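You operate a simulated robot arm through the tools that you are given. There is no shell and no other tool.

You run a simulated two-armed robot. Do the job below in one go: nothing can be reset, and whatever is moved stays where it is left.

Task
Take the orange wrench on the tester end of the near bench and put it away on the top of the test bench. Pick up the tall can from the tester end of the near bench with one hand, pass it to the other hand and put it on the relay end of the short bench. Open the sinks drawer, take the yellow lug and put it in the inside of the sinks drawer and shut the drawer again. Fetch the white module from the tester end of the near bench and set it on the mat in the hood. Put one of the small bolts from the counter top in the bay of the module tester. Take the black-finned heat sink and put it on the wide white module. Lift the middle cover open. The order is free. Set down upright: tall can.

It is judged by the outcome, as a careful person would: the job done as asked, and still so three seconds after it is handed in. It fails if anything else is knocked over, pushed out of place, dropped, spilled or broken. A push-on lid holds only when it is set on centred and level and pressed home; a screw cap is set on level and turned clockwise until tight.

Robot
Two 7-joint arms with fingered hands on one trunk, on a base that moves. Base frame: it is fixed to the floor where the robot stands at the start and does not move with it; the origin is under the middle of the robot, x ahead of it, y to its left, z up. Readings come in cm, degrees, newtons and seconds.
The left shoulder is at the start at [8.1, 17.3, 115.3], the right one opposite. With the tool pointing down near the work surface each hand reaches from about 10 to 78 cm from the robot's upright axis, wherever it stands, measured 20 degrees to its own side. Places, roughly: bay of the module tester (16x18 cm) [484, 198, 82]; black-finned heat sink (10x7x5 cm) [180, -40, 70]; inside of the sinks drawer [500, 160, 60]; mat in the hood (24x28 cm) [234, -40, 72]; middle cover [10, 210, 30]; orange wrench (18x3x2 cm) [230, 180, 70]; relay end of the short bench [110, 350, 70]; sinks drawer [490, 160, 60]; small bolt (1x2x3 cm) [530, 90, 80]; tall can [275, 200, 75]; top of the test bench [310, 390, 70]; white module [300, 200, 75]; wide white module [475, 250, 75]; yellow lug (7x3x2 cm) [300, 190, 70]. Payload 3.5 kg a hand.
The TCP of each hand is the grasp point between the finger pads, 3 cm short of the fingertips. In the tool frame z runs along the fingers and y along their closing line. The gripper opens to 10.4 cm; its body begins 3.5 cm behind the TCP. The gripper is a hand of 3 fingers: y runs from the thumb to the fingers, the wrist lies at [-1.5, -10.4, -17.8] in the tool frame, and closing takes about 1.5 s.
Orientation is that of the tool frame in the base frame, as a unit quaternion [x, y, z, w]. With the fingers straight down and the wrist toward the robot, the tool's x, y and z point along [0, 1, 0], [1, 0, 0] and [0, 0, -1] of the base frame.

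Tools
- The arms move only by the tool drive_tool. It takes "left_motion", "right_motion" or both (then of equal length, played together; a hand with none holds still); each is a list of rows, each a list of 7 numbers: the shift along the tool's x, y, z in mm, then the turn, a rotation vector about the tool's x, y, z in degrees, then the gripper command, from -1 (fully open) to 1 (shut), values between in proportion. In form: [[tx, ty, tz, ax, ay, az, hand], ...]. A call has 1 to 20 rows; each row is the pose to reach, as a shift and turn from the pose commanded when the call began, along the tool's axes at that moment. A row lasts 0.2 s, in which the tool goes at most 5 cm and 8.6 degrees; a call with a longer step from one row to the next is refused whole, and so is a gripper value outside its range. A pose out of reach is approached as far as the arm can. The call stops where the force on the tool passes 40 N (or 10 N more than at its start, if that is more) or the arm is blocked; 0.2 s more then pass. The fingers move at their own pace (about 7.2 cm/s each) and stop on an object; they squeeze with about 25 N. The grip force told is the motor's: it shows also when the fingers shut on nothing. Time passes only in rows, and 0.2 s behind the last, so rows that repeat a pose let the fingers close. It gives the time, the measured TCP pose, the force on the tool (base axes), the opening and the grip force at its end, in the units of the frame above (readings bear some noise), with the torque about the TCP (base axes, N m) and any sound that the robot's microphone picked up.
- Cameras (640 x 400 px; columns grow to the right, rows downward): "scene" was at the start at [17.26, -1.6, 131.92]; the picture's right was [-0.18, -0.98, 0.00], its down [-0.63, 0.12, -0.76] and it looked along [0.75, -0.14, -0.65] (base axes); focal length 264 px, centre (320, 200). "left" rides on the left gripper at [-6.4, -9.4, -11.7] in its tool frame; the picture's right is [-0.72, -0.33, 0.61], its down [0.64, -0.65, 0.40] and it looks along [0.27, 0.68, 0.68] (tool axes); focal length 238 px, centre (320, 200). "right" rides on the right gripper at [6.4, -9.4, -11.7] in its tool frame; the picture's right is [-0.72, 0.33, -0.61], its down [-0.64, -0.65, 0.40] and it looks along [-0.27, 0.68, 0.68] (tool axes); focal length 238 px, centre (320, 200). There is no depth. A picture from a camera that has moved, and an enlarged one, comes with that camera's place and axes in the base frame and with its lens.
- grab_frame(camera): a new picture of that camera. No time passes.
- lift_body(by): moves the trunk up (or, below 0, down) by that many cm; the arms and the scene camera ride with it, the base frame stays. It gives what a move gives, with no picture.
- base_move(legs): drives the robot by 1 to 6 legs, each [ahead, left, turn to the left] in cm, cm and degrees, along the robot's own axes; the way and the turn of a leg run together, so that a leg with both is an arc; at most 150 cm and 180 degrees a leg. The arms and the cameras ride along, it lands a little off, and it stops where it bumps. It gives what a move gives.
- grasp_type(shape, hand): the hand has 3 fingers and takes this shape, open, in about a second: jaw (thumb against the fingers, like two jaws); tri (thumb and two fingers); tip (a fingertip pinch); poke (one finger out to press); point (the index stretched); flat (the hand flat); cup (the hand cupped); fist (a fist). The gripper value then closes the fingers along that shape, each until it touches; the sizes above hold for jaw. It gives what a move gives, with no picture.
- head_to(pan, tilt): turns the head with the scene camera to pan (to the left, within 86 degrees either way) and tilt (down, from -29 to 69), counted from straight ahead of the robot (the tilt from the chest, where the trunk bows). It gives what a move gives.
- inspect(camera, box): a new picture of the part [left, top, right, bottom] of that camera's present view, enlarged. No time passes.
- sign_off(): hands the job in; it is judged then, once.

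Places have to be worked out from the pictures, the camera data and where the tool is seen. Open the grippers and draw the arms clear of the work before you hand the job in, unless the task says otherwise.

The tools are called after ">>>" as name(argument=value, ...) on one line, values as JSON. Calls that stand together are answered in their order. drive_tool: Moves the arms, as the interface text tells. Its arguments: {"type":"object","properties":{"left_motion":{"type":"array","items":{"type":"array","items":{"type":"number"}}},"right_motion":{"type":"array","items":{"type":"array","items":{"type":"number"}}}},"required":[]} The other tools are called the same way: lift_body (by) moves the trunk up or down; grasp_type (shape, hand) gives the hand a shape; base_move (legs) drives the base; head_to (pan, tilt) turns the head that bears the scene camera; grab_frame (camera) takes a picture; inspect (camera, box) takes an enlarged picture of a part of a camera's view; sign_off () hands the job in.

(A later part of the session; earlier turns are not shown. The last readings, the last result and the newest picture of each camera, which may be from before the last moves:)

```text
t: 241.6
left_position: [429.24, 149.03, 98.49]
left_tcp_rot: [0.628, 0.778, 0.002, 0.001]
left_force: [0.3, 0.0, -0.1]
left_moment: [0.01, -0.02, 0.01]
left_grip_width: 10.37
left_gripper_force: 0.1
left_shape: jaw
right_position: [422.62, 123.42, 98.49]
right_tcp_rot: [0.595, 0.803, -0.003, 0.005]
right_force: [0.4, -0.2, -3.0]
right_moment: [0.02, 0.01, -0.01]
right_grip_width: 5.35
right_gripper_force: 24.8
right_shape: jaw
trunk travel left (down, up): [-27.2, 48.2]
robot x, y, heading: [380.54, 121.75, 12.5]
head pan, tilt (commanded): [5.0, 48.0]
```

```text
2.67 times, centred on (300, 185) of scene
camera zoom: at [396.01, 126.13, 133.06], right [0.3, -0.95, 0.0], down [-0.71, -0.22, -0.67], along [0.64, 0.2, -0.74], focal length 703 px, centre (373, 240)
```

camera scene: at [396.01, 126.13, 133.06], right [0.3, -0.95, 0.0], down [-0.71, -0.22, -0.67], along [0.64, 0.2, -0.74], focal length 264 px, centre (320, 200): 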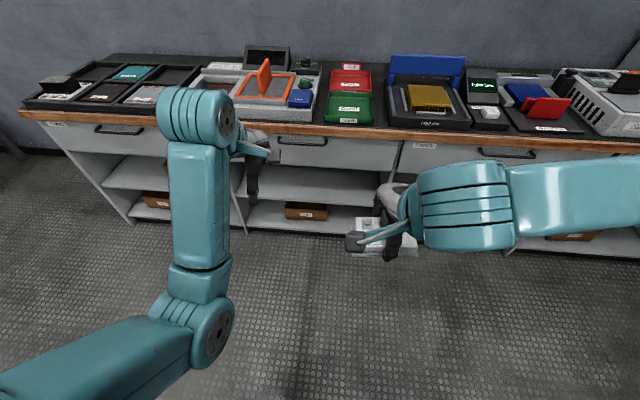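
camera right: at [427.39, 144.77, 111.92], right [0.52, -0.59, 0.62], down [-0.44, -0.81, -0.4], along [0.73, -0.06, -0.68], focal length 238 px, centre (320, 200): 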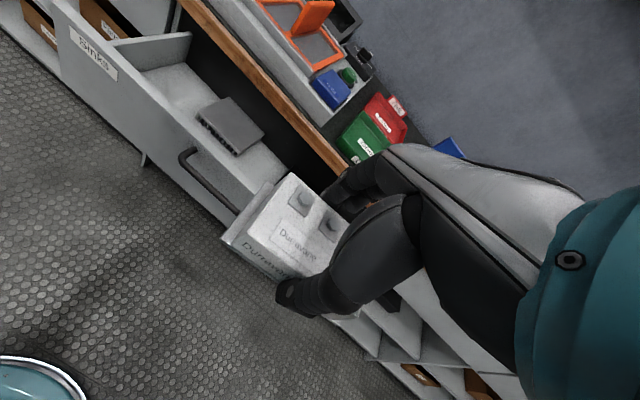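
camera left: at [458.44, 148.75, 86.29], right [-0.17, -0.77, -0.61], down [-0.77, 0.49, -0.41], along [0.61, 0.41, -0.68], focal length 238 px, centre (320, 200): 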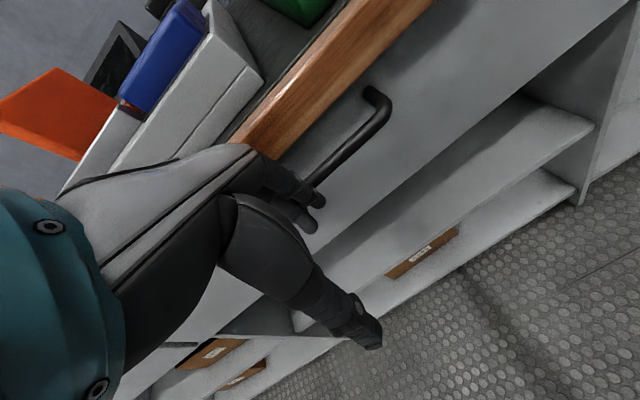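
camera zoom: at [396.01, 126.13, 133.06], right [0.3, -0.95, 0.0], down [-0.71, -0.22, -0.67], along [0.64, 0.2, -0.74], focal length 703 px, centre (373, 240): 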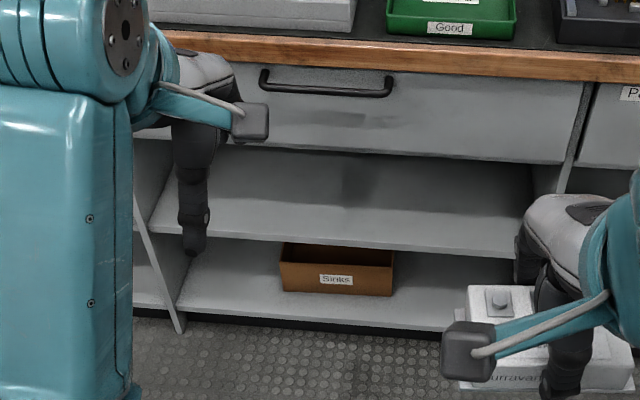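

The Sinks drawer is shut flush (handle back at its old place). Now I take the white module to the hood: turn to face the right-hand bench, drive to the aisle middle and sidestep to the hood.

>>> base_move(legs=[[0, 0, -90.5], [55, 0, 0], [0, -140, 0]])

>>> head_to(pan=0, tilt=40)

>>> grab_frame(camera="scene")

```text
t: 255.1
left_position: [281.64, -7.72, 98.45]
left_tcp_rot: [0.995, 0.096, 0.0, 0.002]
left_force: [-0.4, 0.0, 0.0]
left_moment: [-0.01, 0.01, 0.01]
left_grip_width: 10.37
left_gripper_force: 0.1
left_shape: jaw
right_position: [256.21, -0.56, 98.54]
right_tcp_rot: [0.99, 0.138, -0.005, 0.0]
right_force: [-0.6, 0.5, -4.0]
right_moment: [0.0, 0.02, 0.03]
right_grip_width: 5.32
right_gripper_force: 25.3
right_shape: jaw
trunk travel left (down, up): [-27.2, 48.2]
robot x, y, heading: [255.7, 41.73, -78.5]
head pan, tilt (commanded): [5.0, 48.0]
```

```text
t: 255.8
left_position: [281.61, -7.66, 98.43]
left_tcp_rot: [0.995, 0.096, 0.001, 0.001]
left_force: [-0.1, 0.0, 0.1]
left_moment: [0.04, -0.01, 0.03]
left_grip_width: 10.37
left_gripper_force: 0.1
left_shape: jaw
right_position: [256.3, -0.64, 98.5]
right_tcp_rot: [0.991, 0.136, -0.005, 0.0]
right_force: [0.2, -0.6, -4.0]
right_moment: [-0.04, 0.01, 0.06]
right_grip_width: 5.34
right_gripper_force: 25.0
right_shape: jaw
trunk travel left (down, up): [-27.2, 48.2]
robot x, y, heading: [255.76, 41.52, -78.7]
head pan, tilt (commanded): [0.0, 40.0]
```

```text
taken
camera scene: at [258.92, 25.2, 134.19], right [-0.98, -0.2, 0.0], down [-0.13, 0.63, -0.77], along [0.15, -0.75, -0.64], focal length 264 px, centre (320, 200)
```

scene: 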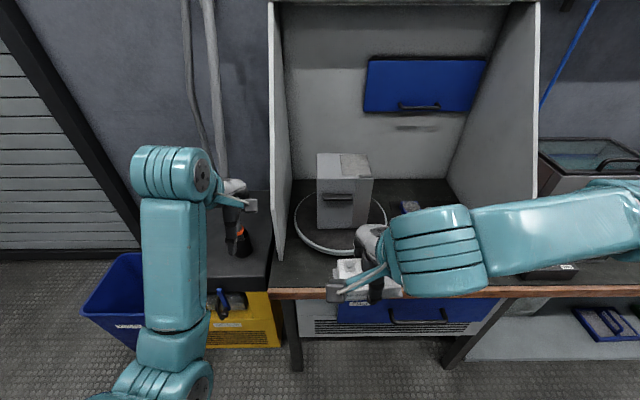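

>>> grab_frame(camera="right")

>>> inspect(camera="scene", box=[260, 120, 560, 310])

```text
taken
camera right: at [259.81, 10.28, 110.07], right [-0.6, -0.51, 0.62], down [-0.8, 0.45, -0.4], along [-0.08, -0.73, -0.68], focal length 238 px, centre (320, 200)
```

right: 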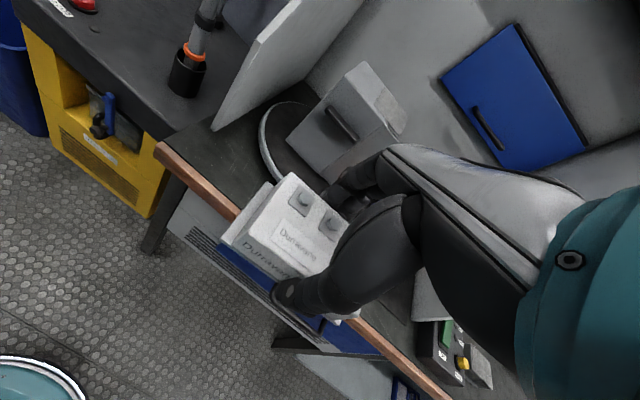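

```text
2.11 times, centred on (410, 215) of scene
camera zoom: at [258.92, 25.2, 134.19], right [-0.98, -0.2, 0.0], down [-0.13, 0.63, -0.77], along [0.15, -0.75, -0.64], focal length 555 px, centre (130, 168)
```

zoom: 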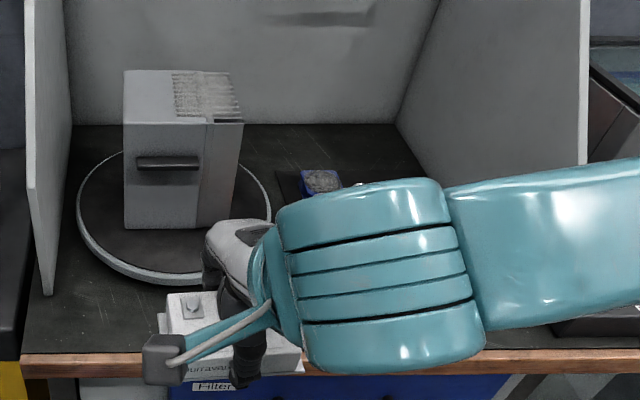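

The mat lies on the hood's right side, roughly x 219–242, y −27…−55, with a small blue item near (240,−46). I retract the left hand, then move the base so that the mat spot (230.5, −37.5) lies straight ahead of the right shoulder.

>>> drive_tool(left_motion=[[0, -40, -10, 0, 0, 0, -1], [0, -80, -20, 0, 0, 0, -1], [0, -120, -30, 0, 0, 0, -1], [0, -150, -40, 0, 0, 0, -1]])

>>> base_move(legs=[[0, -27, 0], [8, 0, 0]])

>>> head_to(pan=15, tilt=45)

>>> grab_frame(camera="scene")

>>> grab_frame(camera="right")

```text
t: 256.6
left_position: [282.54, -1.28, 105.74]
left_tcp_rot: [0.986, 0.115, 0.044, 0.116]
left_force: [0.5, 0.2, -0.7]
left_moment: [-0.04, 0.01, 0.03]
left_grip_width: 10.37
left_gripper_force: 0.0
left_shape: jaw
left hand out of reach, approached as far as the arm can: row 2, 3, 4
right_position: [256.22, -0.53, 98.41]
right_tcp_rot: [0.99, 0.138, -0.006, 0.0]
right_force: [-1.2, -0.3, -2.8]
right_moment: [-0.04, -0.01, -0.01]
right_grip_width: 5.32
right_gripper_force: 24.7
right_shape: jaw
trunk travel left (down, up): [-27.2, 48.2]
robot x, y, heading: [255.95, 41.74, -78.8]
head pan, tilt (commanded): [0.0, 40.0]
stopped in row 4 (left hand): the arm was blocked; the commanded pose is now the measured one
```

```text
t: 259.2
left_position: [257.46, -14.41, 105.53]
left_tcp_rot: [0.986, 0.115, 0.045, 0.114]
left_force: [-0.3, -1.0, 0.1]
left_moment: [0.04, -0.04, 0.0]
left_grip_width: 10.39
left_gripper_force: 0.0
left_shape: jaw
right_position: [231.11, -13.79, 98.4]
right_tcp_rot: [0.991, 0.137, -0.006, 0.0]
right_force: [0.0, 0.2, -4.5]
right_moment: [0.01, 0.02, 0.01]
right_grip_width: 5.32
right_gripper_force: 24.8
right_shape: jaw
trunk travel left (down, up): [-27.2, 48.2]
robot x, y, heading: [230.39, 28.38, -79.0]
head pan, tilt (commanded): [0.0, 40.0]
```

```text
t: 260.0
left_position: [257.58, -14.41, 105.55]
left_tcp_rot: [0.986, 0.114, 0.045, 0.115]
left_force: [1.3, 0.4, 0.2]
left_moment: [0.02, 0.03, -0.01]
left_grip_width: 10.35
left_gripper_force: 0.0
left_shape: jaw
right_position: [231.22, -13.73, 98.38]
right_tcp_rot: [0.991, 0.137, -0.007, 0.0]
right_force: [1.0, 0.5, -3.1]
right_moment: [0.0, 0.01, 0.01]
right_grip_width: 5.34
right_gripper_force: 24.8
right_shape: jaw
trunk travel left (down, up): [-27.2, 48.2]
robot x, y, heading: [230.59, 28.51, -78.7]
head pan, tilt (commanded): [15.0, 45.0]
```

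```text
taken
camera scene: at [235.82, 13.16, 133.47], right [-0.9, -0.44, 0.0], down [-0.31, 0.63, -0.71], along [0.31, -0.63, -0.71], focal length 264 px, centre (320, 200)
```

scene: 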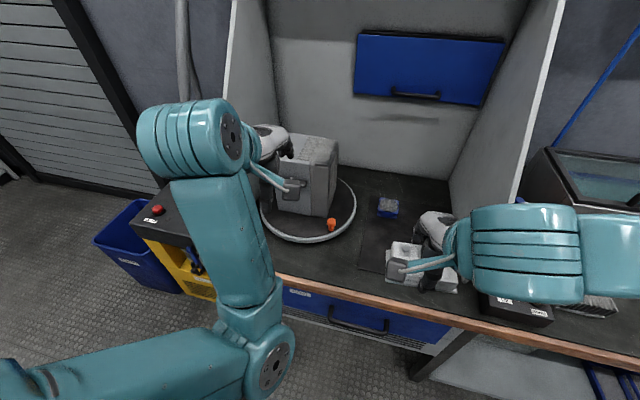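

```text
taken
camera right: at [234.78, -2.79, 110.06], right [-0.6, -0.51, 0.62], down [-0.8, 0.45, -0.4], along [-0.08, -0.73, -0.68], focal length 238 px, centre (320, 200)
```

right: 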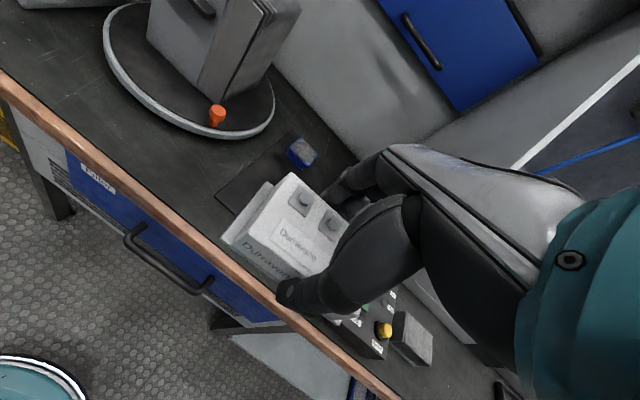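

>>> inspect(camera="scene", box=[330, 170, 530, 310])

>>> inspect(camera="right", box=[190, 110, 390, 250])

```text
2.86 times, centred on (430, 240) of scene
camera zoom: at [235.82, 13.16, 133.47], right [-0.9, -0.44, 0.0], down [-0.31, 0.63, -0.71], along [0.31, -0.63, -0.71], focal length 753 px, centre (6, 86)
```

zoom: 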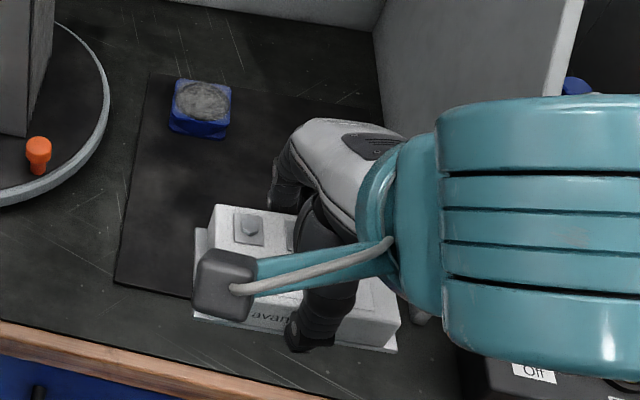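

```text
2.86 times, centred on (290, 180) of right
camera zoom: at [234.78, -2.79, 110.06], right [-0.6, -0.51, 0.62], down [-0.8, 0.45, -0.4], along [-0.08, -0.73, -0.68], focal length 681 px, centre (406, 257)
```

zoom: 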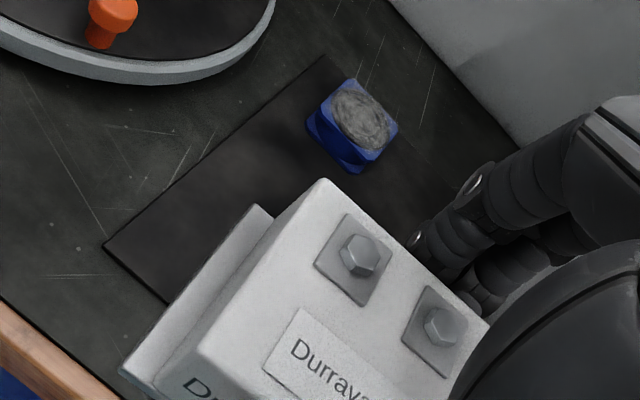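

Mat corners: front-left (242.9,−23.6), back-left (248.8,−51.5), so centre (234,−40). I move the module forward over (232, −37), ahead of the blue item, and part-way down.

>>> drive_tool(right_motion=[[-9, 38, 5, 0, 0, 0.6, 1], [-18, 76, 10, 0, 0, 1.2, 1], [-27, 114, 20, 0, 0, 1.8, 1], [-36, 152, 40, 0, 0, 2.4, 1], [-45, 190, 60, 0, 0, 3, 1], [-53, 227, 90, 0, 0, 3.7, 1], [-53, 227, 130, 0, 0, 3.7, 1], [-53, 227, 160, 0, 0, 3.7, 1], [-53, 227, 160, 0, 0, 3.7, 1]])

>>> grab_frame(camera="right")

>>> grab_frame(camera="scene")

```text
t: 262.0
left_position: [257.74, -14.25, 105.6]
left_tcp_rot: [0.986, 0.115, 0.046, 0.115]
left_force: [-0.6, -0.1, -0.3]
left_moment: [0.0, 0.0, 0.01]
left_grip_width: 10.4
left_gripper_force: 0.1
left_shape: jaw
right_position: [232.11, -37.02, 82.46]
right_tcp_rot: [0.994, 0.107, -0.005, 0.0]
right_force: [0.1, 0.4, -3.2]
right_moment: [0.0, 0.0, 0.03]
right_grip_width: 5.32
right_gripper_force: 25.3
right_shape: jaw
trunk travel left (down, up): [-27.2, 48.2]
robot x, y, heading: [230.7, 28.65, -79.0]
head pan, tilt (commanded): [15.0, 45.0]
```

```text
taken
camera right: at [236.35, -26.32, 94.04], right [-0.63, -0.47, 0.62], down [-0.77, 0.5, -0.4], along [-0.13, -0.73, -0.68], focal length 238 px, centre (320, 200)
```

right: 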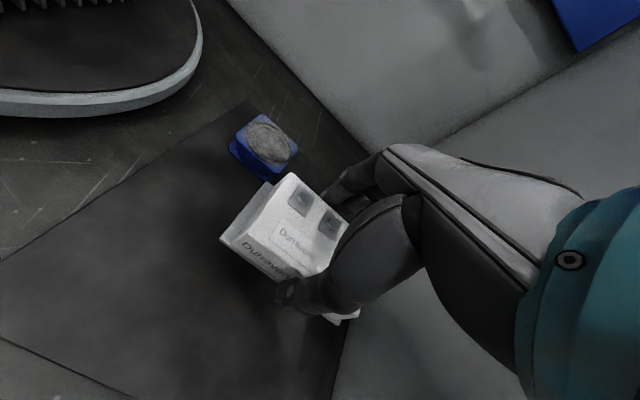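

```text
taken
camera scene: at [235.82, 13.17, 133.47], right [-0.9, -0.44, 0.0], down [-0.31, 0.63, -0.71], along [0.31, -0.63, -0.71], focal length 264 px, centre (320, 200)
```

scene: 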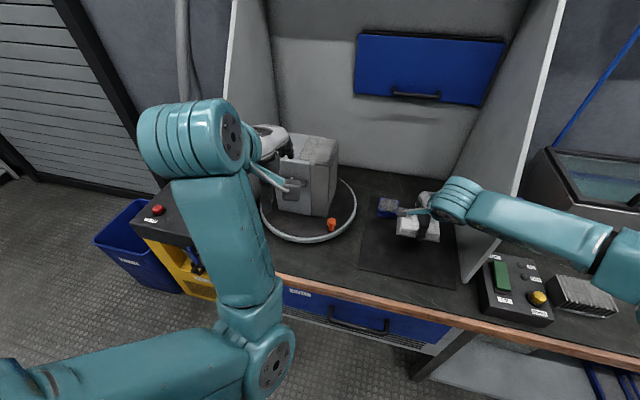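

Module hovers over the mat, arm clear of the panel. I lower to contact in small steps.

>>> drive_tool(right_motion=[[0, 0, 20, 0, 0, 0, 1], [0, 0, 40, 0, 0, 0, 1], [0, 0, 50, 0, 0, 0, 1], [0, 0, 50, 0, 0, 0, 1]])

>>> drive_tool(right_motion=[[0, 0, 4, 0, 0, 0, 1], [0, 0, 8, 0, 0, 0, 1], [0, 0, 8, 0, 0, 0, 1]])

```text
t: 263.0
left_position: [257.48, -14.34, 105.66]
left_tcp_rot: [0.986, 0.115, 0.045, 0.115]
left_force: [-0.6, 0.4, -0.6]
left_moment: [0.0, 0.02, -0.03]
left_grip_width: 10.38
left_gripper_force: 0.2
left_shape: jaw
right_position: [232.12, -36.87, 77.5]
right_tcp_rot: [0.994, 0.106, -0.005, 0.0]
right_force: [-0.8, 0.0, -3.8]
right_moment: [0.01, -0.01, -0.04]
right_grip_width: 5.3
right_gripper_force: 24.7
right_shape: jaw
trunk travel left (down, up): [-27.2, 48.2]
robot x, y, heading: [230.97, 28.49, -78.7]
head pan, tilt (commanded): [15.0, 45.0]
```

```text
t: 263.8
left_position: [257.52, -14.33, 105.58]
left_tcp_rot: [0.986, 0.115, 0.045, 0.115]
left_force: [-0.2, 0.5, -0.1]
left_moment: [0.0, 0.02, 0.02]
left_grip_width: 10.39
left_gripper_force: 0.1
left_shape: jaw
right_position: [232.1, -36.92, 76.58]
right_tcp_rot: [0.994, 0.106, -0.005, -0.001]
right_force: [0.2, 0.5, -4.0]
right_moment: [0.01, 0.0, 0.0]
right_grip_width: 5.29
right_gripper_force: 24.6
right_shape: jaw
trunk travel left (down, up): [-27.2, 48.2]
robot x, y, heading: [230.63, 28.65, -78.9]
head pan, tilt (commanded): [15.0, 45.0]
```

>>> drive_tool(right_motion=[[0, 0, 3, 0, 0, 0, 1], [0, 0, 3, 0, 0, 0, 1], [0, 0, 6, 0, 0, 0, 1], [0, 0, 6, 0, 0, 0, 1]])

>>> inspect(camera="right", box=[190, 140, 390, 340])

```text
t: 264.8
left_position: [257.62, -14.37, 105.56]
left_tcp_rot: [0.986, 0.115, 0.045, 0.116]
left_force: [0.7, 0.7, 0.7]
left_moment: [0.0, 0.01, 0.0]
left_grip_width: 10.39
left_gripper_force: 0.0
left_shape: jaw
right_position: [232.1, -36.94, 76.15]
right_tcp_rot: [0.994, 0.106, -0.005, 0.0]
right_force: [-0.1, 0.1, -3.5]
right_moment: [0.0, 0.01, -0.02]
right_grip_width: 5.31
right_gripper_force: 25.1
right_shape: jaw
trunk travel left (down, up): [-27.2, 48.2]
robot x, y, heading: [230.68, 28.37, -78.8]
head pan, tilt (commanded): [15.0, 45.0]
```

```text
2.00 times, centred on (290, 240) of right
camera zoom: at [236.32, -26.36, 87.65], right [-0.63, -0.47, 0.62], down [-0.77, 0.5, -0.4], along [-0.13, -0.73, -0.68], focal length 477 px, centre (380, 120)
```

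zoom: 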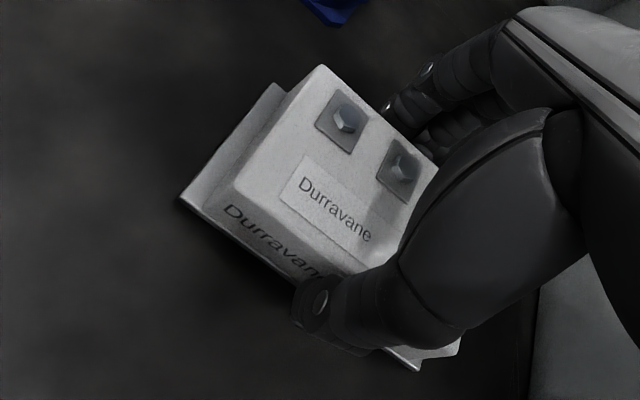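

Almost touching (shadow tight under the plate). I lower a few more millimetres until the force shows contact.

>>> drive_tool(right_motion=[[0, 0, 3, 0, 0, 0, 1], [0, 0, 3, 0, 0, 0, 1], [0, 0, 6, 0, 0, 0, 1], [0, 0, 6, 0, 0, 0, 1]])

```text
t: 265.8
left_position: [257.57, -14.25, 105.72]
left_tcp_rot: [0.986, 0.114, 0.045, 0.115]
left_force: [0.3, 0.5, -0.5]
left_moment: [-0.01, 0.03, -0.03]
left_grip_width: 10.38
left_gripper_force: 0.0
left_shape: jaw
right_position: [232.05, -36.92, 75.58]
right_tcp_rot: [0.994, 0.105, -0.004, 0.002]
right_force: [-1.4, -0.7, 4.8]
right_moment: [-0.01, 0.02, -0.03]
right_grip_width: 5.33
right_gripper_force: 25.1
right_shape: jaw
trunk travel left (down, up): [-27.2, 48.2]
robot x, y, heading: [230.82, 28.67, -79.0]
head pan, tilt (commanded): [15.0, 45.0]
```

Contact at TCP 75.6. I open the fingers and lift straight up.

>>> drive_tool(right_motion=[[0, 0, 0, 0, 0, 0, 0.3], [0, 0, 0, 0, 0, 0, -0.2], [0, 0, 0, 0, 0, 0, -0.6], [0, 0, 0, 0, 0, 0, -0.7], [0, 0, 0, 0, 0, 0, -0.7], [0, 0, -15, 0, 0, 0, -0.7], [0, 0, -50, 0, 0, 0, -0.7], [0, 0, -95, 0, 0, 0, -0.7], [0, 0, -140, 0, 0, 0, -0.7]])

>>> grab_frame(camera="right")

```text
t: 267.8
left_position: [257.52, -14.42, 105.62]
left_tcp_rot: [0.986, 0.114, 0.045, 0.116]
left_force: [0.1, -0.5, 0.3]
left_moment: [0.0, 0.02, 0.01]
left_grip_width: 10.36
left_gripper_force: 0.1
left_shape: jaw
right_position: [232.29, -36.91, 89.55]
right_tcp_rot: [0.994, 0.105, -0.006, 0.0]
right_force: [-0.4, -0.6, -0.8]
right_moment: [-0.02, -0.06, 0.01]
right_grip_width: 8.81
right_gripper_force: 0.1
right_shape: jaw
trunk travel left (down, up): [-27.2, 48.2]
robot x, y, heading: [230.74, 28.34, -78.8]
head pan, tilt (commanded): [15.0, 45.0]
```

```text
taken
camera right: at [236.5, -26.28, 101.11], right [-0.63, -0.47, 0.62], down [-0.77, 0.5, -0.4], along [-0.13, -0.73, -0.68], focal length 238 px, centre (320, 200)
```

right: 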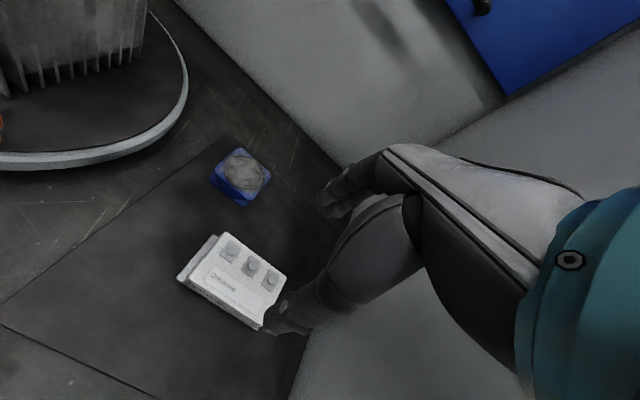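

The module sits on the mat. I draw the right hand out of the hood, level the left hand, and back the base away.

>>> drive_tool(right_motion=[[0, -40, -10, 0, 0, 0, -1], [0, -80, -20, 0, 0, 0, -1], [0, -120, -30, 0, 0, 0, -1], [0, -160, -50, 0, 0, 0, -1], [0, -200, -70, 0, 0, 0, -1]])

>>> base_move(legs=[[-28, 0, 0]])

>>> drive_tool(left_motion=[[0, 15, 10, 4, 0, 0, -1], [0, 30, 20, 8, 0, 0, -1], [0, 50, 30, 12, 0, 0, -1], [0, 60, 40, 14, 0, 0, -1], [0, 60, 40, 14, 0, 0, -1]])

>>> grab_frame(camera="scene")

```text
t: 269.0
left_position: [257.48, -14.26, 105.74]
left_tcp_rot: [0.986, 0.114, 0.045, 0.115]
left_force: [0.5, -0.6, -0.1]
left_moment: [-0.04, -0.03, -0.02]
left_grip_width: 10.37
left_gripper_force: 0.0
left_shape: jaw
right_position: [227.98, -17.35, 96.59]
right_tcp_rot: [0.994, 0.105, -0.005, 0.001]
right_force: [0.5, 0.3, 0.7]
right_moment: [0.0, 0.02, 0.01]
right_grip_width: 10.35
right_gripper_force: 0.0
right_shape: jaw
trunk travel left (down, up): [-27.2, 48.2]
robot x, y, heading: [230.66, 28.28, -79.0]
head pan, tilt (commanded): [15.0, 45.0]
```

```text
t: 270.9
left_position: [252.01, 12.99, 105.72]
left_tcp_rot: [0.986, 0.114, 0.045, 0.115]
left_force: [0.7, 0.6, 0.0]
left_moment: [0.0, 0.02, 0.0]
left_grip_width: 10.38
left_gripper_force: 0.1
left_shape: jaw
right_position: [222.72, 9.87, 96.69]
right_tcp_rot: [0.994, 0.105, -0.005, 0.001]
right_force: [-0.2, 0.2, -0.4]
right_moment: [0.03, 0.0, 0.0]
right_grip_width: 10.36
right_gripper_force: 0.0
right_shape: jaw
trunk travel left (down, up): [-27.2, 48.2]
robot x, y, heading: [225.63, 55.59, -78.8]
head pan, tilt (commanded): [15.0, 45.0]
```

```text
t: 272.1
left_position: [253.89, 6.31, 103.18]
left_tcp_rot: [0.992, 0.119, 0.031, -0.006]
left_force: [0.1, -0.1, -0.4]
left_moment: [-0.01, -0.02, 0.04]
left_grip_width: 10.38
left_gripper_force: 0.0
left_shape: jaw
right_position: [222.66, 9.8, 96.57]
right_tcp_rot: [0.994, 0.106, -0.004, 0.001]
right_force: [-0.9, 0.0, 0.3]
right_moment: [-0.03, -0.03, 0.01]
right_grip_width: 10.35
right_gripper_force: 0.1
right_shape: jaw
trunk travel left (down, up): [-27.2, 48.2]
robot x, y, heading: [225.48, 55.93, -78.8]
head pan, tilt (commanded): [15.0, 45.0]
```

```text
taken
camera scene: at [230.41, 40.45, 133.47], right [-0.9, -0.44, 0.0], down [-0.31, 0.63, -0.71], along [0.31, -0.63, -0.71], focal length 264 px, centre (320, 200)
```

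scene: 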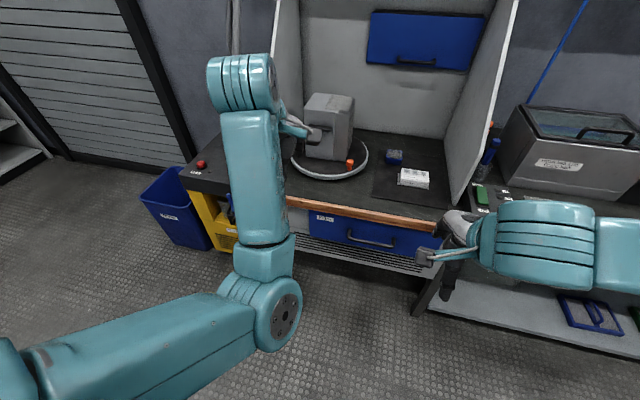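

The white module stays on the mat. Now for the wrench and the can: I drive around the far end to the back side of the near bench again.

>>> base_move(legs=[[0, 150, 0], [0, 12, 0], [-150, 0, 0], [-24, 0, 0]])

>>> head_to(pan=-40, tilt=35)

>>> grab_frame(camera="scene")

```text
t: 288.8
left_position: [380.2, 207.89, 103.18]
left_tcp_rot: [0.994, 0.108, 0.031, -0.006]
left_force: [-1.6, -0.6, 0.1]
left_moment: [-0.01, 0.01, 0.04]
left_grip_width: 10.38
left_gripper_force: 0.1
left_shape: jaw
right_position: [349.12, 212.14, 96.5]
right_tcp_rot: [0.996, 0.094, -0.005, 0.0]
right_force: [0.2, -1.1, -0.3]
right_moment: [-0.02, -0.01, 0.01]
right_grip_width: 10.38
right_gripper_force: 0.0
right_shape: jaw
trunk travel left (down, up): [-27.2, 48.2]
robot x, y, heading: [352.54, 257.72, -80.2]
head pan, tilt (commanded): [15.0, 45.0]
```

```text
t: 290.0
left_position: [380.13, 207.87, 103.17]
left_tcp_rot: [0.994, 0.108, 0.031, -0.006]
left_force: [-0.7, -0.6, 0.4]
left_moment: [0.01, 0.02, 0.05]
left_grip_width: 10.37
left_gripper_force: 0.1
left_shape: jaw
right_position: [348.99, 211.98, 96.69]
right_tcp_rot: [0.996, 0.095, -0.006, 0.001]
right_force: [0.5, 0.2, -0.3]
right_moment: [0.0, 0.02, -0.02]
right_grip_width: 10.39
right_gripper_force: 0.0
right_shape: jaw
trunk travel left (down, up): [-27.2, 48.2]
robot x, y, heading: [352.61, 257.8, -80.0]
head pan, tilt (commanded): [-40.0, 35.0]
```

```text
taken
camera scene: at [349.66, 242.21, 134.95], right [-0.87, 0.5, 0.0], down [0.29, 0.5, -0.82], along [-0.41, -0.71, -0.57], focal length 264 px, centre (320, 200)
```

scene: 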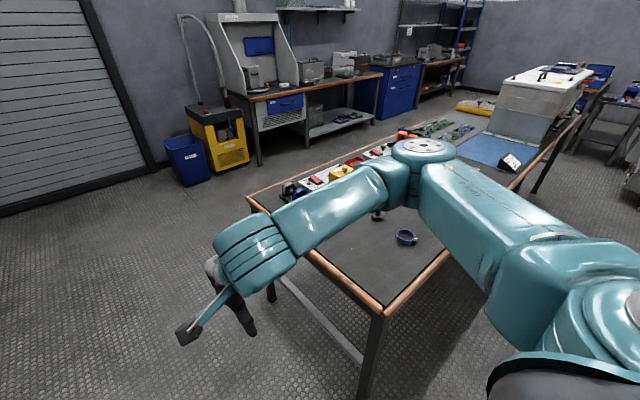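

Clear floor along the bench. I sidestep right 114 cm to stand between wrench and can.

>>> base_move(legs=[[0, -114, 1.5]])

>>> head_to(pan=0, tilt=52)

>>> grab_frame(camera="scene")

>>> grab_frame(camera="right")

```text
t: 295.8
left_position: [269.99, 187.43, 103.27]
left_tcp_rot: [0.992, 0.123, 0.03, -0.007]
left_force: [-0.6, -0.2, -0.1]
left_moment: [0.01, -0.01, -0.01]
left_grip_width: 10.36
left_gripper_force: 0.0
left_shape: jaw
right_position: [238.73, 190.57, 96.67]
right_tcp_rot: [0.994, 0.11, -0.004, 0.001]
right_force: [0.1, -0.5, 0.8]
right_moment: [0.03, 0.03, -0.02]
right_grip_width: 10.39
right_gripper_force: 0.1
right_shape: jaw
trunk travel left (down, up): [-27.2, 48.2]
robot x, y, heading: [240.94, 236.32, -78.1]
head pan, tilt (commanded): [-40.0, 35.0]
```

```text
t: 296.9
left_position: [270.14, 187.48, 103.21]
left_tcp_rot: [0.992, 0.123, 0.031, -0.006]
left_force: [-0.5, 0.3, 0.3]
left_moment: [0.0, 0.01, -0.02]
left_grip_width: 10.37
left_gripper_force: 0.1
left_shape: jaw
right_position: [238.7, 190.67, 96.72]
right_tcp_rot: [0.994, 0.109, -0.005, 0.001]
right_force: [-0.2, -0.3, 0.3]
right_moment: [0.01, -0.06, -0.04]
right_grip_width: 10.37
right_gripper_force: 0.0
right_shape: jaw
trunk travel left (down, up): [-27.2, 48.2]
robot x, y, heading: [240.81, 236.69, -78.6]
head pan, tilt (commanded): [0.0, 52.0]
```

```text
taken
camera scene: at [244.09, 221.23, 132.52], right [-0.98, -0.2, 0.0], down [-0.16, 0.77, -0.62], along [0.12, -0.6, -0.79], focal length 264 px, centre (320, 200)
```

scene: 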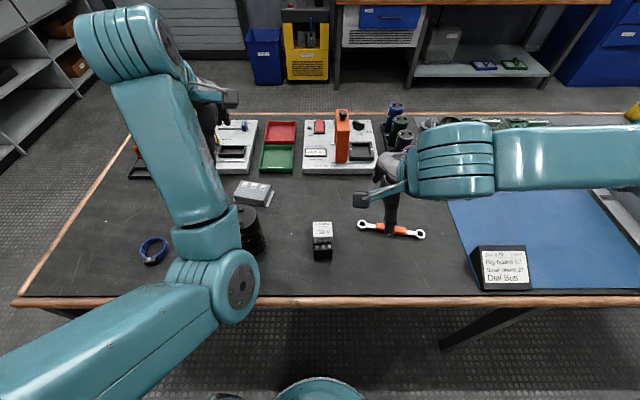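

```text
taken
camera right: at [242.91, 201.31, 108.17], right [-0.62, -0.47, 0.62], down [-0.77, 0.5, -0.4], along [-0.12, -0.73, -0.68], focal length 238 px, centre (320, 200)
```

right: 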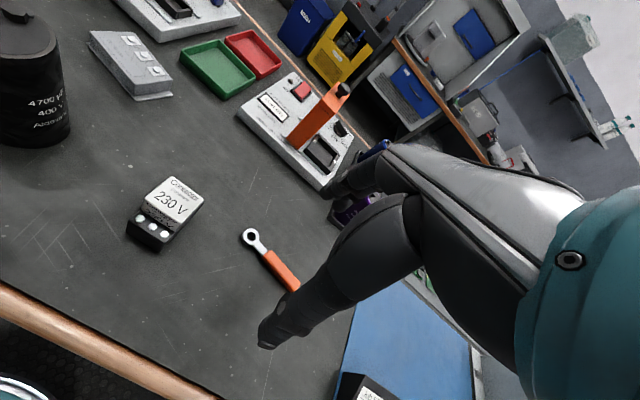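

Wrench: rings at (240.6,180.7) and (225.2,180.4), so it lies nearly along x, handle centre ≈(232.3,180.4). I bring the right hand over it, turning 11° so the fingers close across the handle.

>>> drive_tool(right_motion=[[-21, 22, 20, 0, 0, 3, -0.5], [-42, 44, 45, 0, 0, 6, 0], [-64, 66, 75, 0, 0, 9, 0], [-85, 87, 105, 0, 0, 11.5, 0], [-85, 87, 115, 0, 0, 11.5, 0], [-85, 87, 115, 0, 0, 11.5, 0]])

>>> grab_frame(camera="right")

>>> inspect(camera="right", box=[180, 170, 380, 350])

```text
t: 298.3
left_position: [270.05, 187.51, 103.15]
left_tcp_rot: [0.992, 0.124, 0.031, -0.007]
left_force: [0.3, -0.2, 0.1]
left_moment: [0.0, 0.0, 0.05]
left_grip_width: 10.38
left_gripper_force: 0.0
left_shape: jaw
right_position: [232.21, 180.29, 85.08]
right_tcp_rot: [1.0, 0.01, -0.006, 0.001]
right_force: [0.3, -0.5, 0.5]
right_moment: [0.02, -0.02, -0.01]
right_grip_width: 5.24
right_gripper_force: 0.2
right_shape: jaw
trunk travel left (down, up): [-27.2, 48.2]
robot x, y, heading: [240.89, 236.45, -78.3]
head pan, tilt (commanded): [0.0, 52.0]
```

```text
taken
camera right: at [238.38, 189.85, 96.73], right [-0.71, -0.34, 0.62], down [-0.66, 0.64, -0.4], along [-0.26, -0.69, -0.67], focal length 238 px, centre (320, 200)
```

right: 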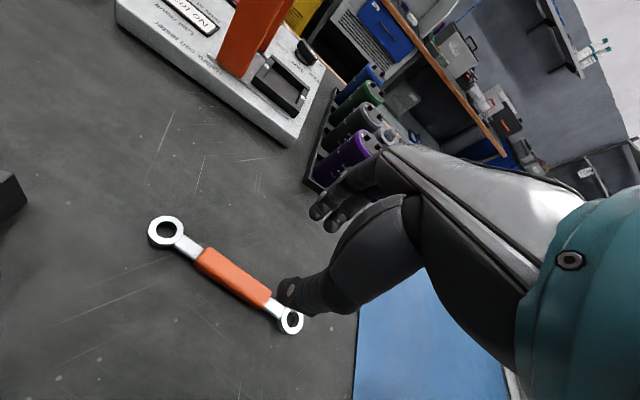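

```text
2.22 times, centred on (280, 260) of right
camera zoom: at [238.38, 189.85, 96.73], right [-0.71, -0.34, 0.62], down [-0.66, 0.64, -0.4], along [-0.26, -0.69, -0.67], focal length 530 px, centre (409, 67)
```

zoom: 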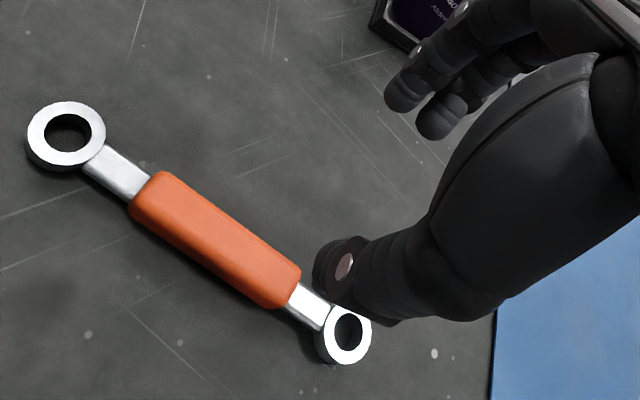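

Wrench axis is parallel to the tool x, centred at (+1.0, −1.0). I correct by that and descend.

>>> drive_tool(right_motion=[[10, -10, 0, 0, 0, 0, 0], [10, -10, 40, 0, 0, 0, 0], [10, -10, 75, 0, 0, 0, 0], [10, -10, 95, 0, 0, 0, 0], [10, -10, 95, 0, 0, 0, 0]])

>>> inspect(camera="right", box=[220, 170, 380, 330])

```text
t: 299.5
left_position: [269.97, 187.49, 103.14]
left_tcp_rot: [0.992, 0.123, 0.031, -0.006]
left_force: [0.0, 0.2, 0.4]
left_moment: [0.02, 0.02, 0.0]
left_grip_width: 10.38
left_gripper_force: 0.0
left_shape: jaw
right_position: [233.01, 181.26, 75.54]
right_tcp_rot: [1.0, 0.009, -0.006, 0.001]
right_force: [-0.3, 0.0, 0.4]
right_moment: [0.01, -0.04, 0.05]
right_grip_width: 5.26
right_gripper_force: 0.0
right_shape: jaw
trunk travel left (down, up): [-27.2, 48.2]
robot x, y, heading: [240.87, 236.42, -78.3]
head pan, tilt (commanded): [0.0, 52.0]
```

```text
2.50 times, centred on (300, 250) of right
camera zoom: at [239.27, 190.87, 87.18], right [-0.71, -0.34, 0.62], down [-0.66, 0.64, -0.4], along [-0.26, -0.69, -0.67], focal length 596 px, centre (370, 75)
```

zoom: 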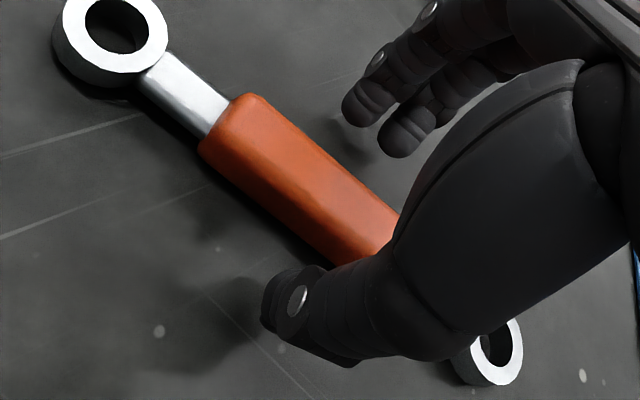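

Handle is between thumb and fingers. Down 9 mm and close.

>>> drive_tool(right_motion=[[0, 0, 5, 0, 0, 0, 0], [0, 0, 9, 0, 0, 0, 0], [0, 0, 9, 0, 0, 0, 0.4], [0, 0, 9, 0, 0, 0, 0.8], [0, 0, 9, 0, 0, 0, 1], [0, 0, 9, 0, 0, 0, 1], [0, 0, 9, 0, 0, 0, 1], [0, 0, 9, 0, 0, 0, 1]])

>>> drive_tool(right_motion=[[0, 0, -15, 0, 0, 0, 1], [0, 0, -50, 0, 0, 0, 1], [0, 0, -95, 0, 0, 0, 1], [0, 0, -140, 0, 0, 0, 1], [0, 0, -185, 0, 0, 0, 1], [0, 0, -220, 0, 0, 0, 1]])

>>> grab_frame(camera="right")

>>> grab_frame(camera="scene")

```text
t: 301.3
left_position: [270.12, 187.68, 103.24]
left_tcp_rot: [0.992, 0.124, 0.03, -0.005]
left_force: [0.4, 0.5, 0.3]
left_moment: [-0.02, -0.01, 0.02]
left_grip_width: 10.38
left_gripper_force: 0.0
left_shape: jaw
right_position: [233.16, 181.33, 74.96]
right_tcp_rot: [1.0, 0.009, -0.004, 0.004]
right_force: [-0.7, 9.1, 33.7]
right_moment: [1.07, -0.06, 0.07]
right_grip_width: 2.76
right_gripper_force: 24.9
right_shape: jaw
trunk travel left (down, up): [-27.2, 48.2]
robot x, y, heading: [240.89, 236.03, -78.4]
head pan, tilt (commanded): [0.0, 52.0]
```

```text
t: 302.7
left_position: [270.13, 187.38, 103.2]
left_tcp_rot: [0.992, 0.123, 0.031, -0.006]
left_force: [0.0, 0.0, 0.1]
left_moment: [0.0, -0.03, -0.01]
left_grip_width: 10.39
left_gripper_force: 0.1
left_shape: jaw
right_position: [233.35, 181.36, 96.83]
right_tcp_rot: [1.0, 0.009, -0.006, 0.002]
right_force: [-0.3, 0.5, -1.3]
right_moment: [0.0, -0.01, 0.03]
right_grip_width: 2.53
right_gripper_force: 24.9
right_shape: jaw
trunk travel left (down, up): [-27.2, 48.2]
robot x, y, heading: [240.97, 236.32, -78.2]
head pan, tilt (commanded): [0.0, 52.0]
```

```text
taken
camera right: at [239.57, 190.95, 108.38], right [-0.71, -0.34, 0.62], down [-0.66, 0.64, -0.4], along [-0.26, -0.69, -0.67], focal length 238 px, centre (320, 200)
```

right: 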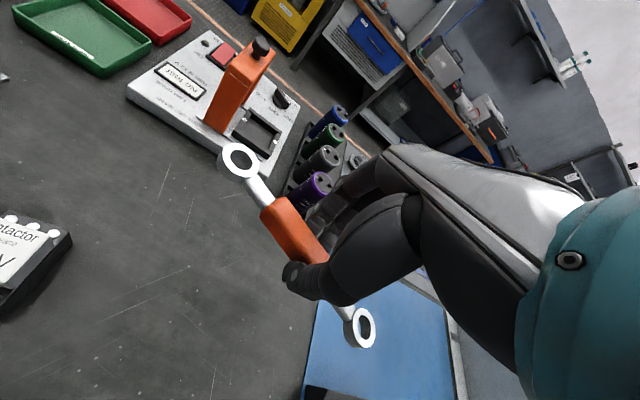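

```text
taken
camera scene: at [244.1, 221.24, 132.52], right [-0.98, -0.2, 0.0], down [-0.16, 0.77, -0.62], along [0.12, -0.6, -0.79], focal length 264 px, centre (320, 200)
```

scene: 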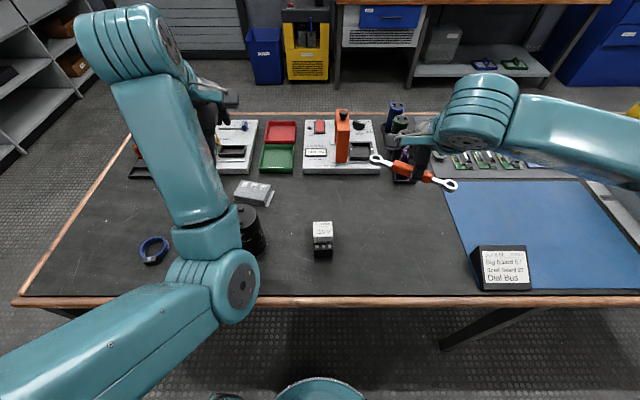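

The wrench is held. For the can: I'll take it from its left side with the left hand (palm facing right), so that later the right hand can take it from above and set it down upright. First I roll the left hand to that posture away from the can.

>>> drive_tool(left_motion=[[20, 0, 0, 0, -8, 0, -1], [40, 0, 0, 0, -16, 0, -1], [60, 0, 0, 0, -24, 0, -1], [80, 0, 0, 0, -32, 0, -1], [100, 0, 0, 0, -40, 0, -1], [110, 0, 0, 0, -48, 0, -1], [120, 0, 0, 0, -56, 0, -1], [130, 0, 0, 0, -64, 0, -1], [140, 0, 0, 0, -72, 0, -1], [140, 0, 0, 0, -75, 0, -1]])

>>> grab_frame(camera="scene")

>>> grab_frame(camera="left")

```text
t: 304.9
left_position: [283.65, 190.96, 104.02]
left_tcp_rot: [0.805, 0.102, -0.58, 0.071]
left_force: [0.1, 0.2, 0.0]
left_moment: [0.0, -0.01, 0.04]
left_grip_width: 10.39
left_gripper_force: 0.1
left_shape: jaw
left hand out of reach, approached as far as the arm can: row 2, 3, 4, 5
right_position: [233.39, 181.3, 96.8]
right_tcp_rot: [1.0, 0.009, -0.006, 0.002]
right_force: [0.6, 0.5, -1.9]
right_moment: [-0.02, -0.02, 0.02]
right_grip_width: 2.55
right_gripper_force: 24.9
right_shape: jaw
trunk travel left (down, up): [-27.2, 48.2]
robot x, y, heading: [240.95, 236.38, -78.1]
head pan, tilt (commanded): [0.0, 52.0]
```

```text
taken
camera scene: at [244.09, 221.23, 132.52], right [-0.98, -0.2, 0.0], down [-0.16, 0.77, -0.62], along [0.12, -0.6, -0.79], focal length 264 px, centre (320, 200)
```

scene: 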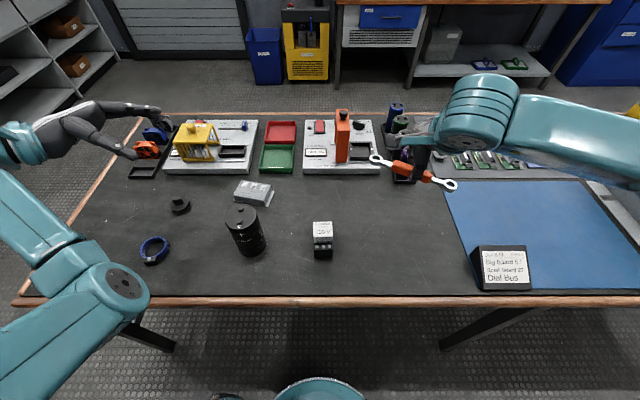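

```text
taken
camera left: at [290.0, 202.18, 113.86], right [-0.86, 0.12, 0.49], down [-0.34, 0.59, -0.73], along [-0.37, -0.8, -0.47], focal length 238 px, centre (320, 200)
```

left: 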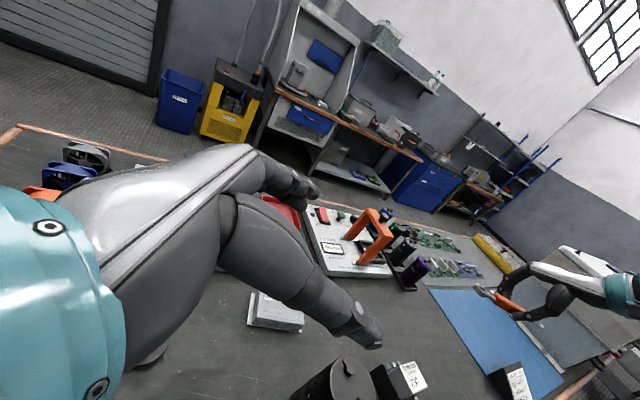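

Left hand now has its palm facing right. The can is free to view; I enlarge it to get its axis and height.

>>> inspect(camera="scene", box=[190, 180, 310, 270])

>>> inspect(camera="left", box=[240, 260, 440, 400])

```text
4.44 times, centred on (250, 225) of scene
camera zoom: at [244.09, 221.23, 132.52], right [-0.98, -0.2, 0.0], down [-0.16, 0.77, -0.62], along [0.12, -0.6, -0.79], focal length 1171 px, centre (631, 89)
```

zoom: 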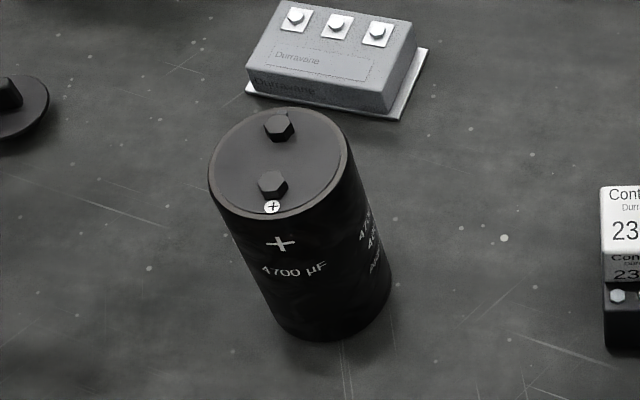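

```text
2.86 times, centred on (340, 330) of left
camera zoom: at [290.0, 202.18, 113.86], right [-0.86, 0.12, 0.49], down [-0.34, 0.59, -0.73], along [-0.37, -0.8, -0.47], focal length 681 px, centre (263, -171)
```

zoom: 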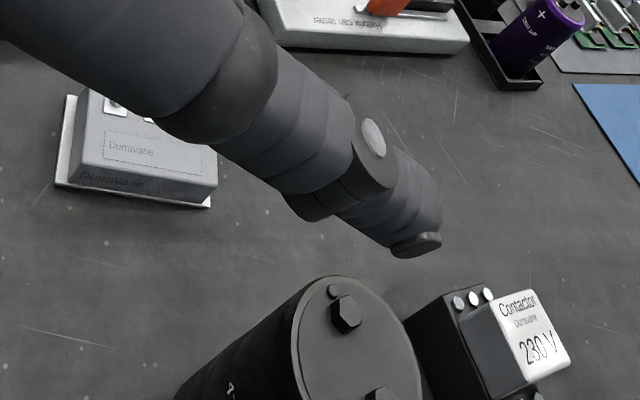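

Can axis at (268.2, 192.2), top z≈83.8, diameter ≈7.2 cm. I place the left hand above it with the palm on its left side, then I'll lower it vertically so that thumb and fingers pass on the near and far sides.

>>> drive_tool(left_motion=[[6, -12, 36, 0, -2.5, 0, -1], [12, -25, 73, 0, -5, 0, -1], [18, -37, 110, 0, -7.5, 0, -1], [25, -50, 146, 0, -10, 0, -1], [25, -50, 146, 0, -10, 0, -1]])

>>> grab_frame(camera="scene")

>>> inspect(camera="scene", box=[160, 130, 340, 270])

>>> grab_frame(camera="left")

```text
t: 306.1
left_position: [269.55, 192.54, 96.95]
left_tcp_rot: [0.752, 0.095, -0.648, 0.079]
left_force: [0.8, -0.8, -0.7]
left_moment: [0.01, 0.02, 0.04]
left_grip_width: 10.4
left_gripper_force: 0.1
left_shape: jaw
right_position: [233.43, 181.36, 96.91]
right_tcp_rot: [1.0, 0.009, -0.005, 0.001]
right_force: [0.1, -0.5, -1.4]
right_moment: [0.0, -0.02, 0.02]
right_grip_width: 2.53
right_gripper_force: 25.1
right_shape: jaw
trunk travel left (down, up): [-27.2, 48.2]
robot x, y, heading: [240.83, 236.2, -78.5]
head pan, tilt (commanded): [0.0, 52.0]
```

```text
taken
camera scene: at [244.11, 221.22, 132.51], right [-0.98, -0.2, 0.0], down [-0.16, 0.77, -0.62], along [0.12, -0.6, -0.79], focal length 264 px, centre (320, 200)
```

scene: 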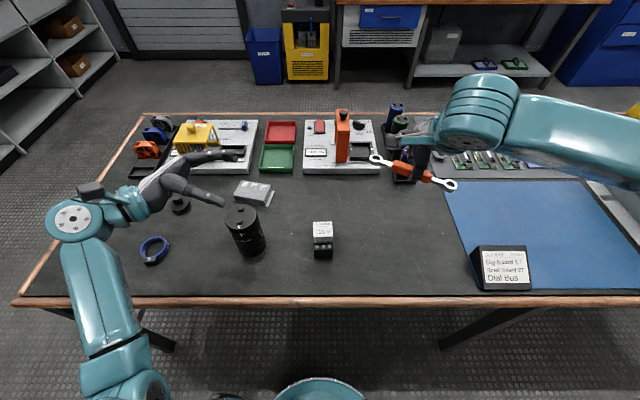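

```text
2.86 times, centred on (250, 200) of scene
camera zoom: at [244.11, 221.22, 132.51], right [-0.98, -0.2, 0.0], down [-0.16, 0.77, -0.62], along [0.12, -0.6, -0.79], focal length 753 px, centre (520, 200)
```

zoom: 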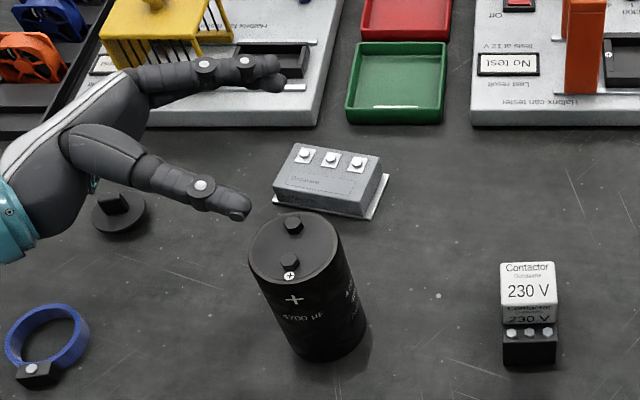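

```text
taken
camera left: at [277.62, 204.19, 105.13], right [-0.77, 0.14, 0.62], down [-0.46, 0.56, -0.69], along [-0.44, -0.82, -0.37], focal length 238 px, centre (320, 200)
```

left: 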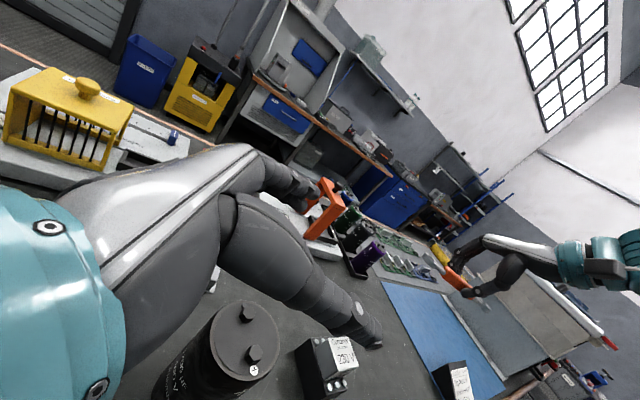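

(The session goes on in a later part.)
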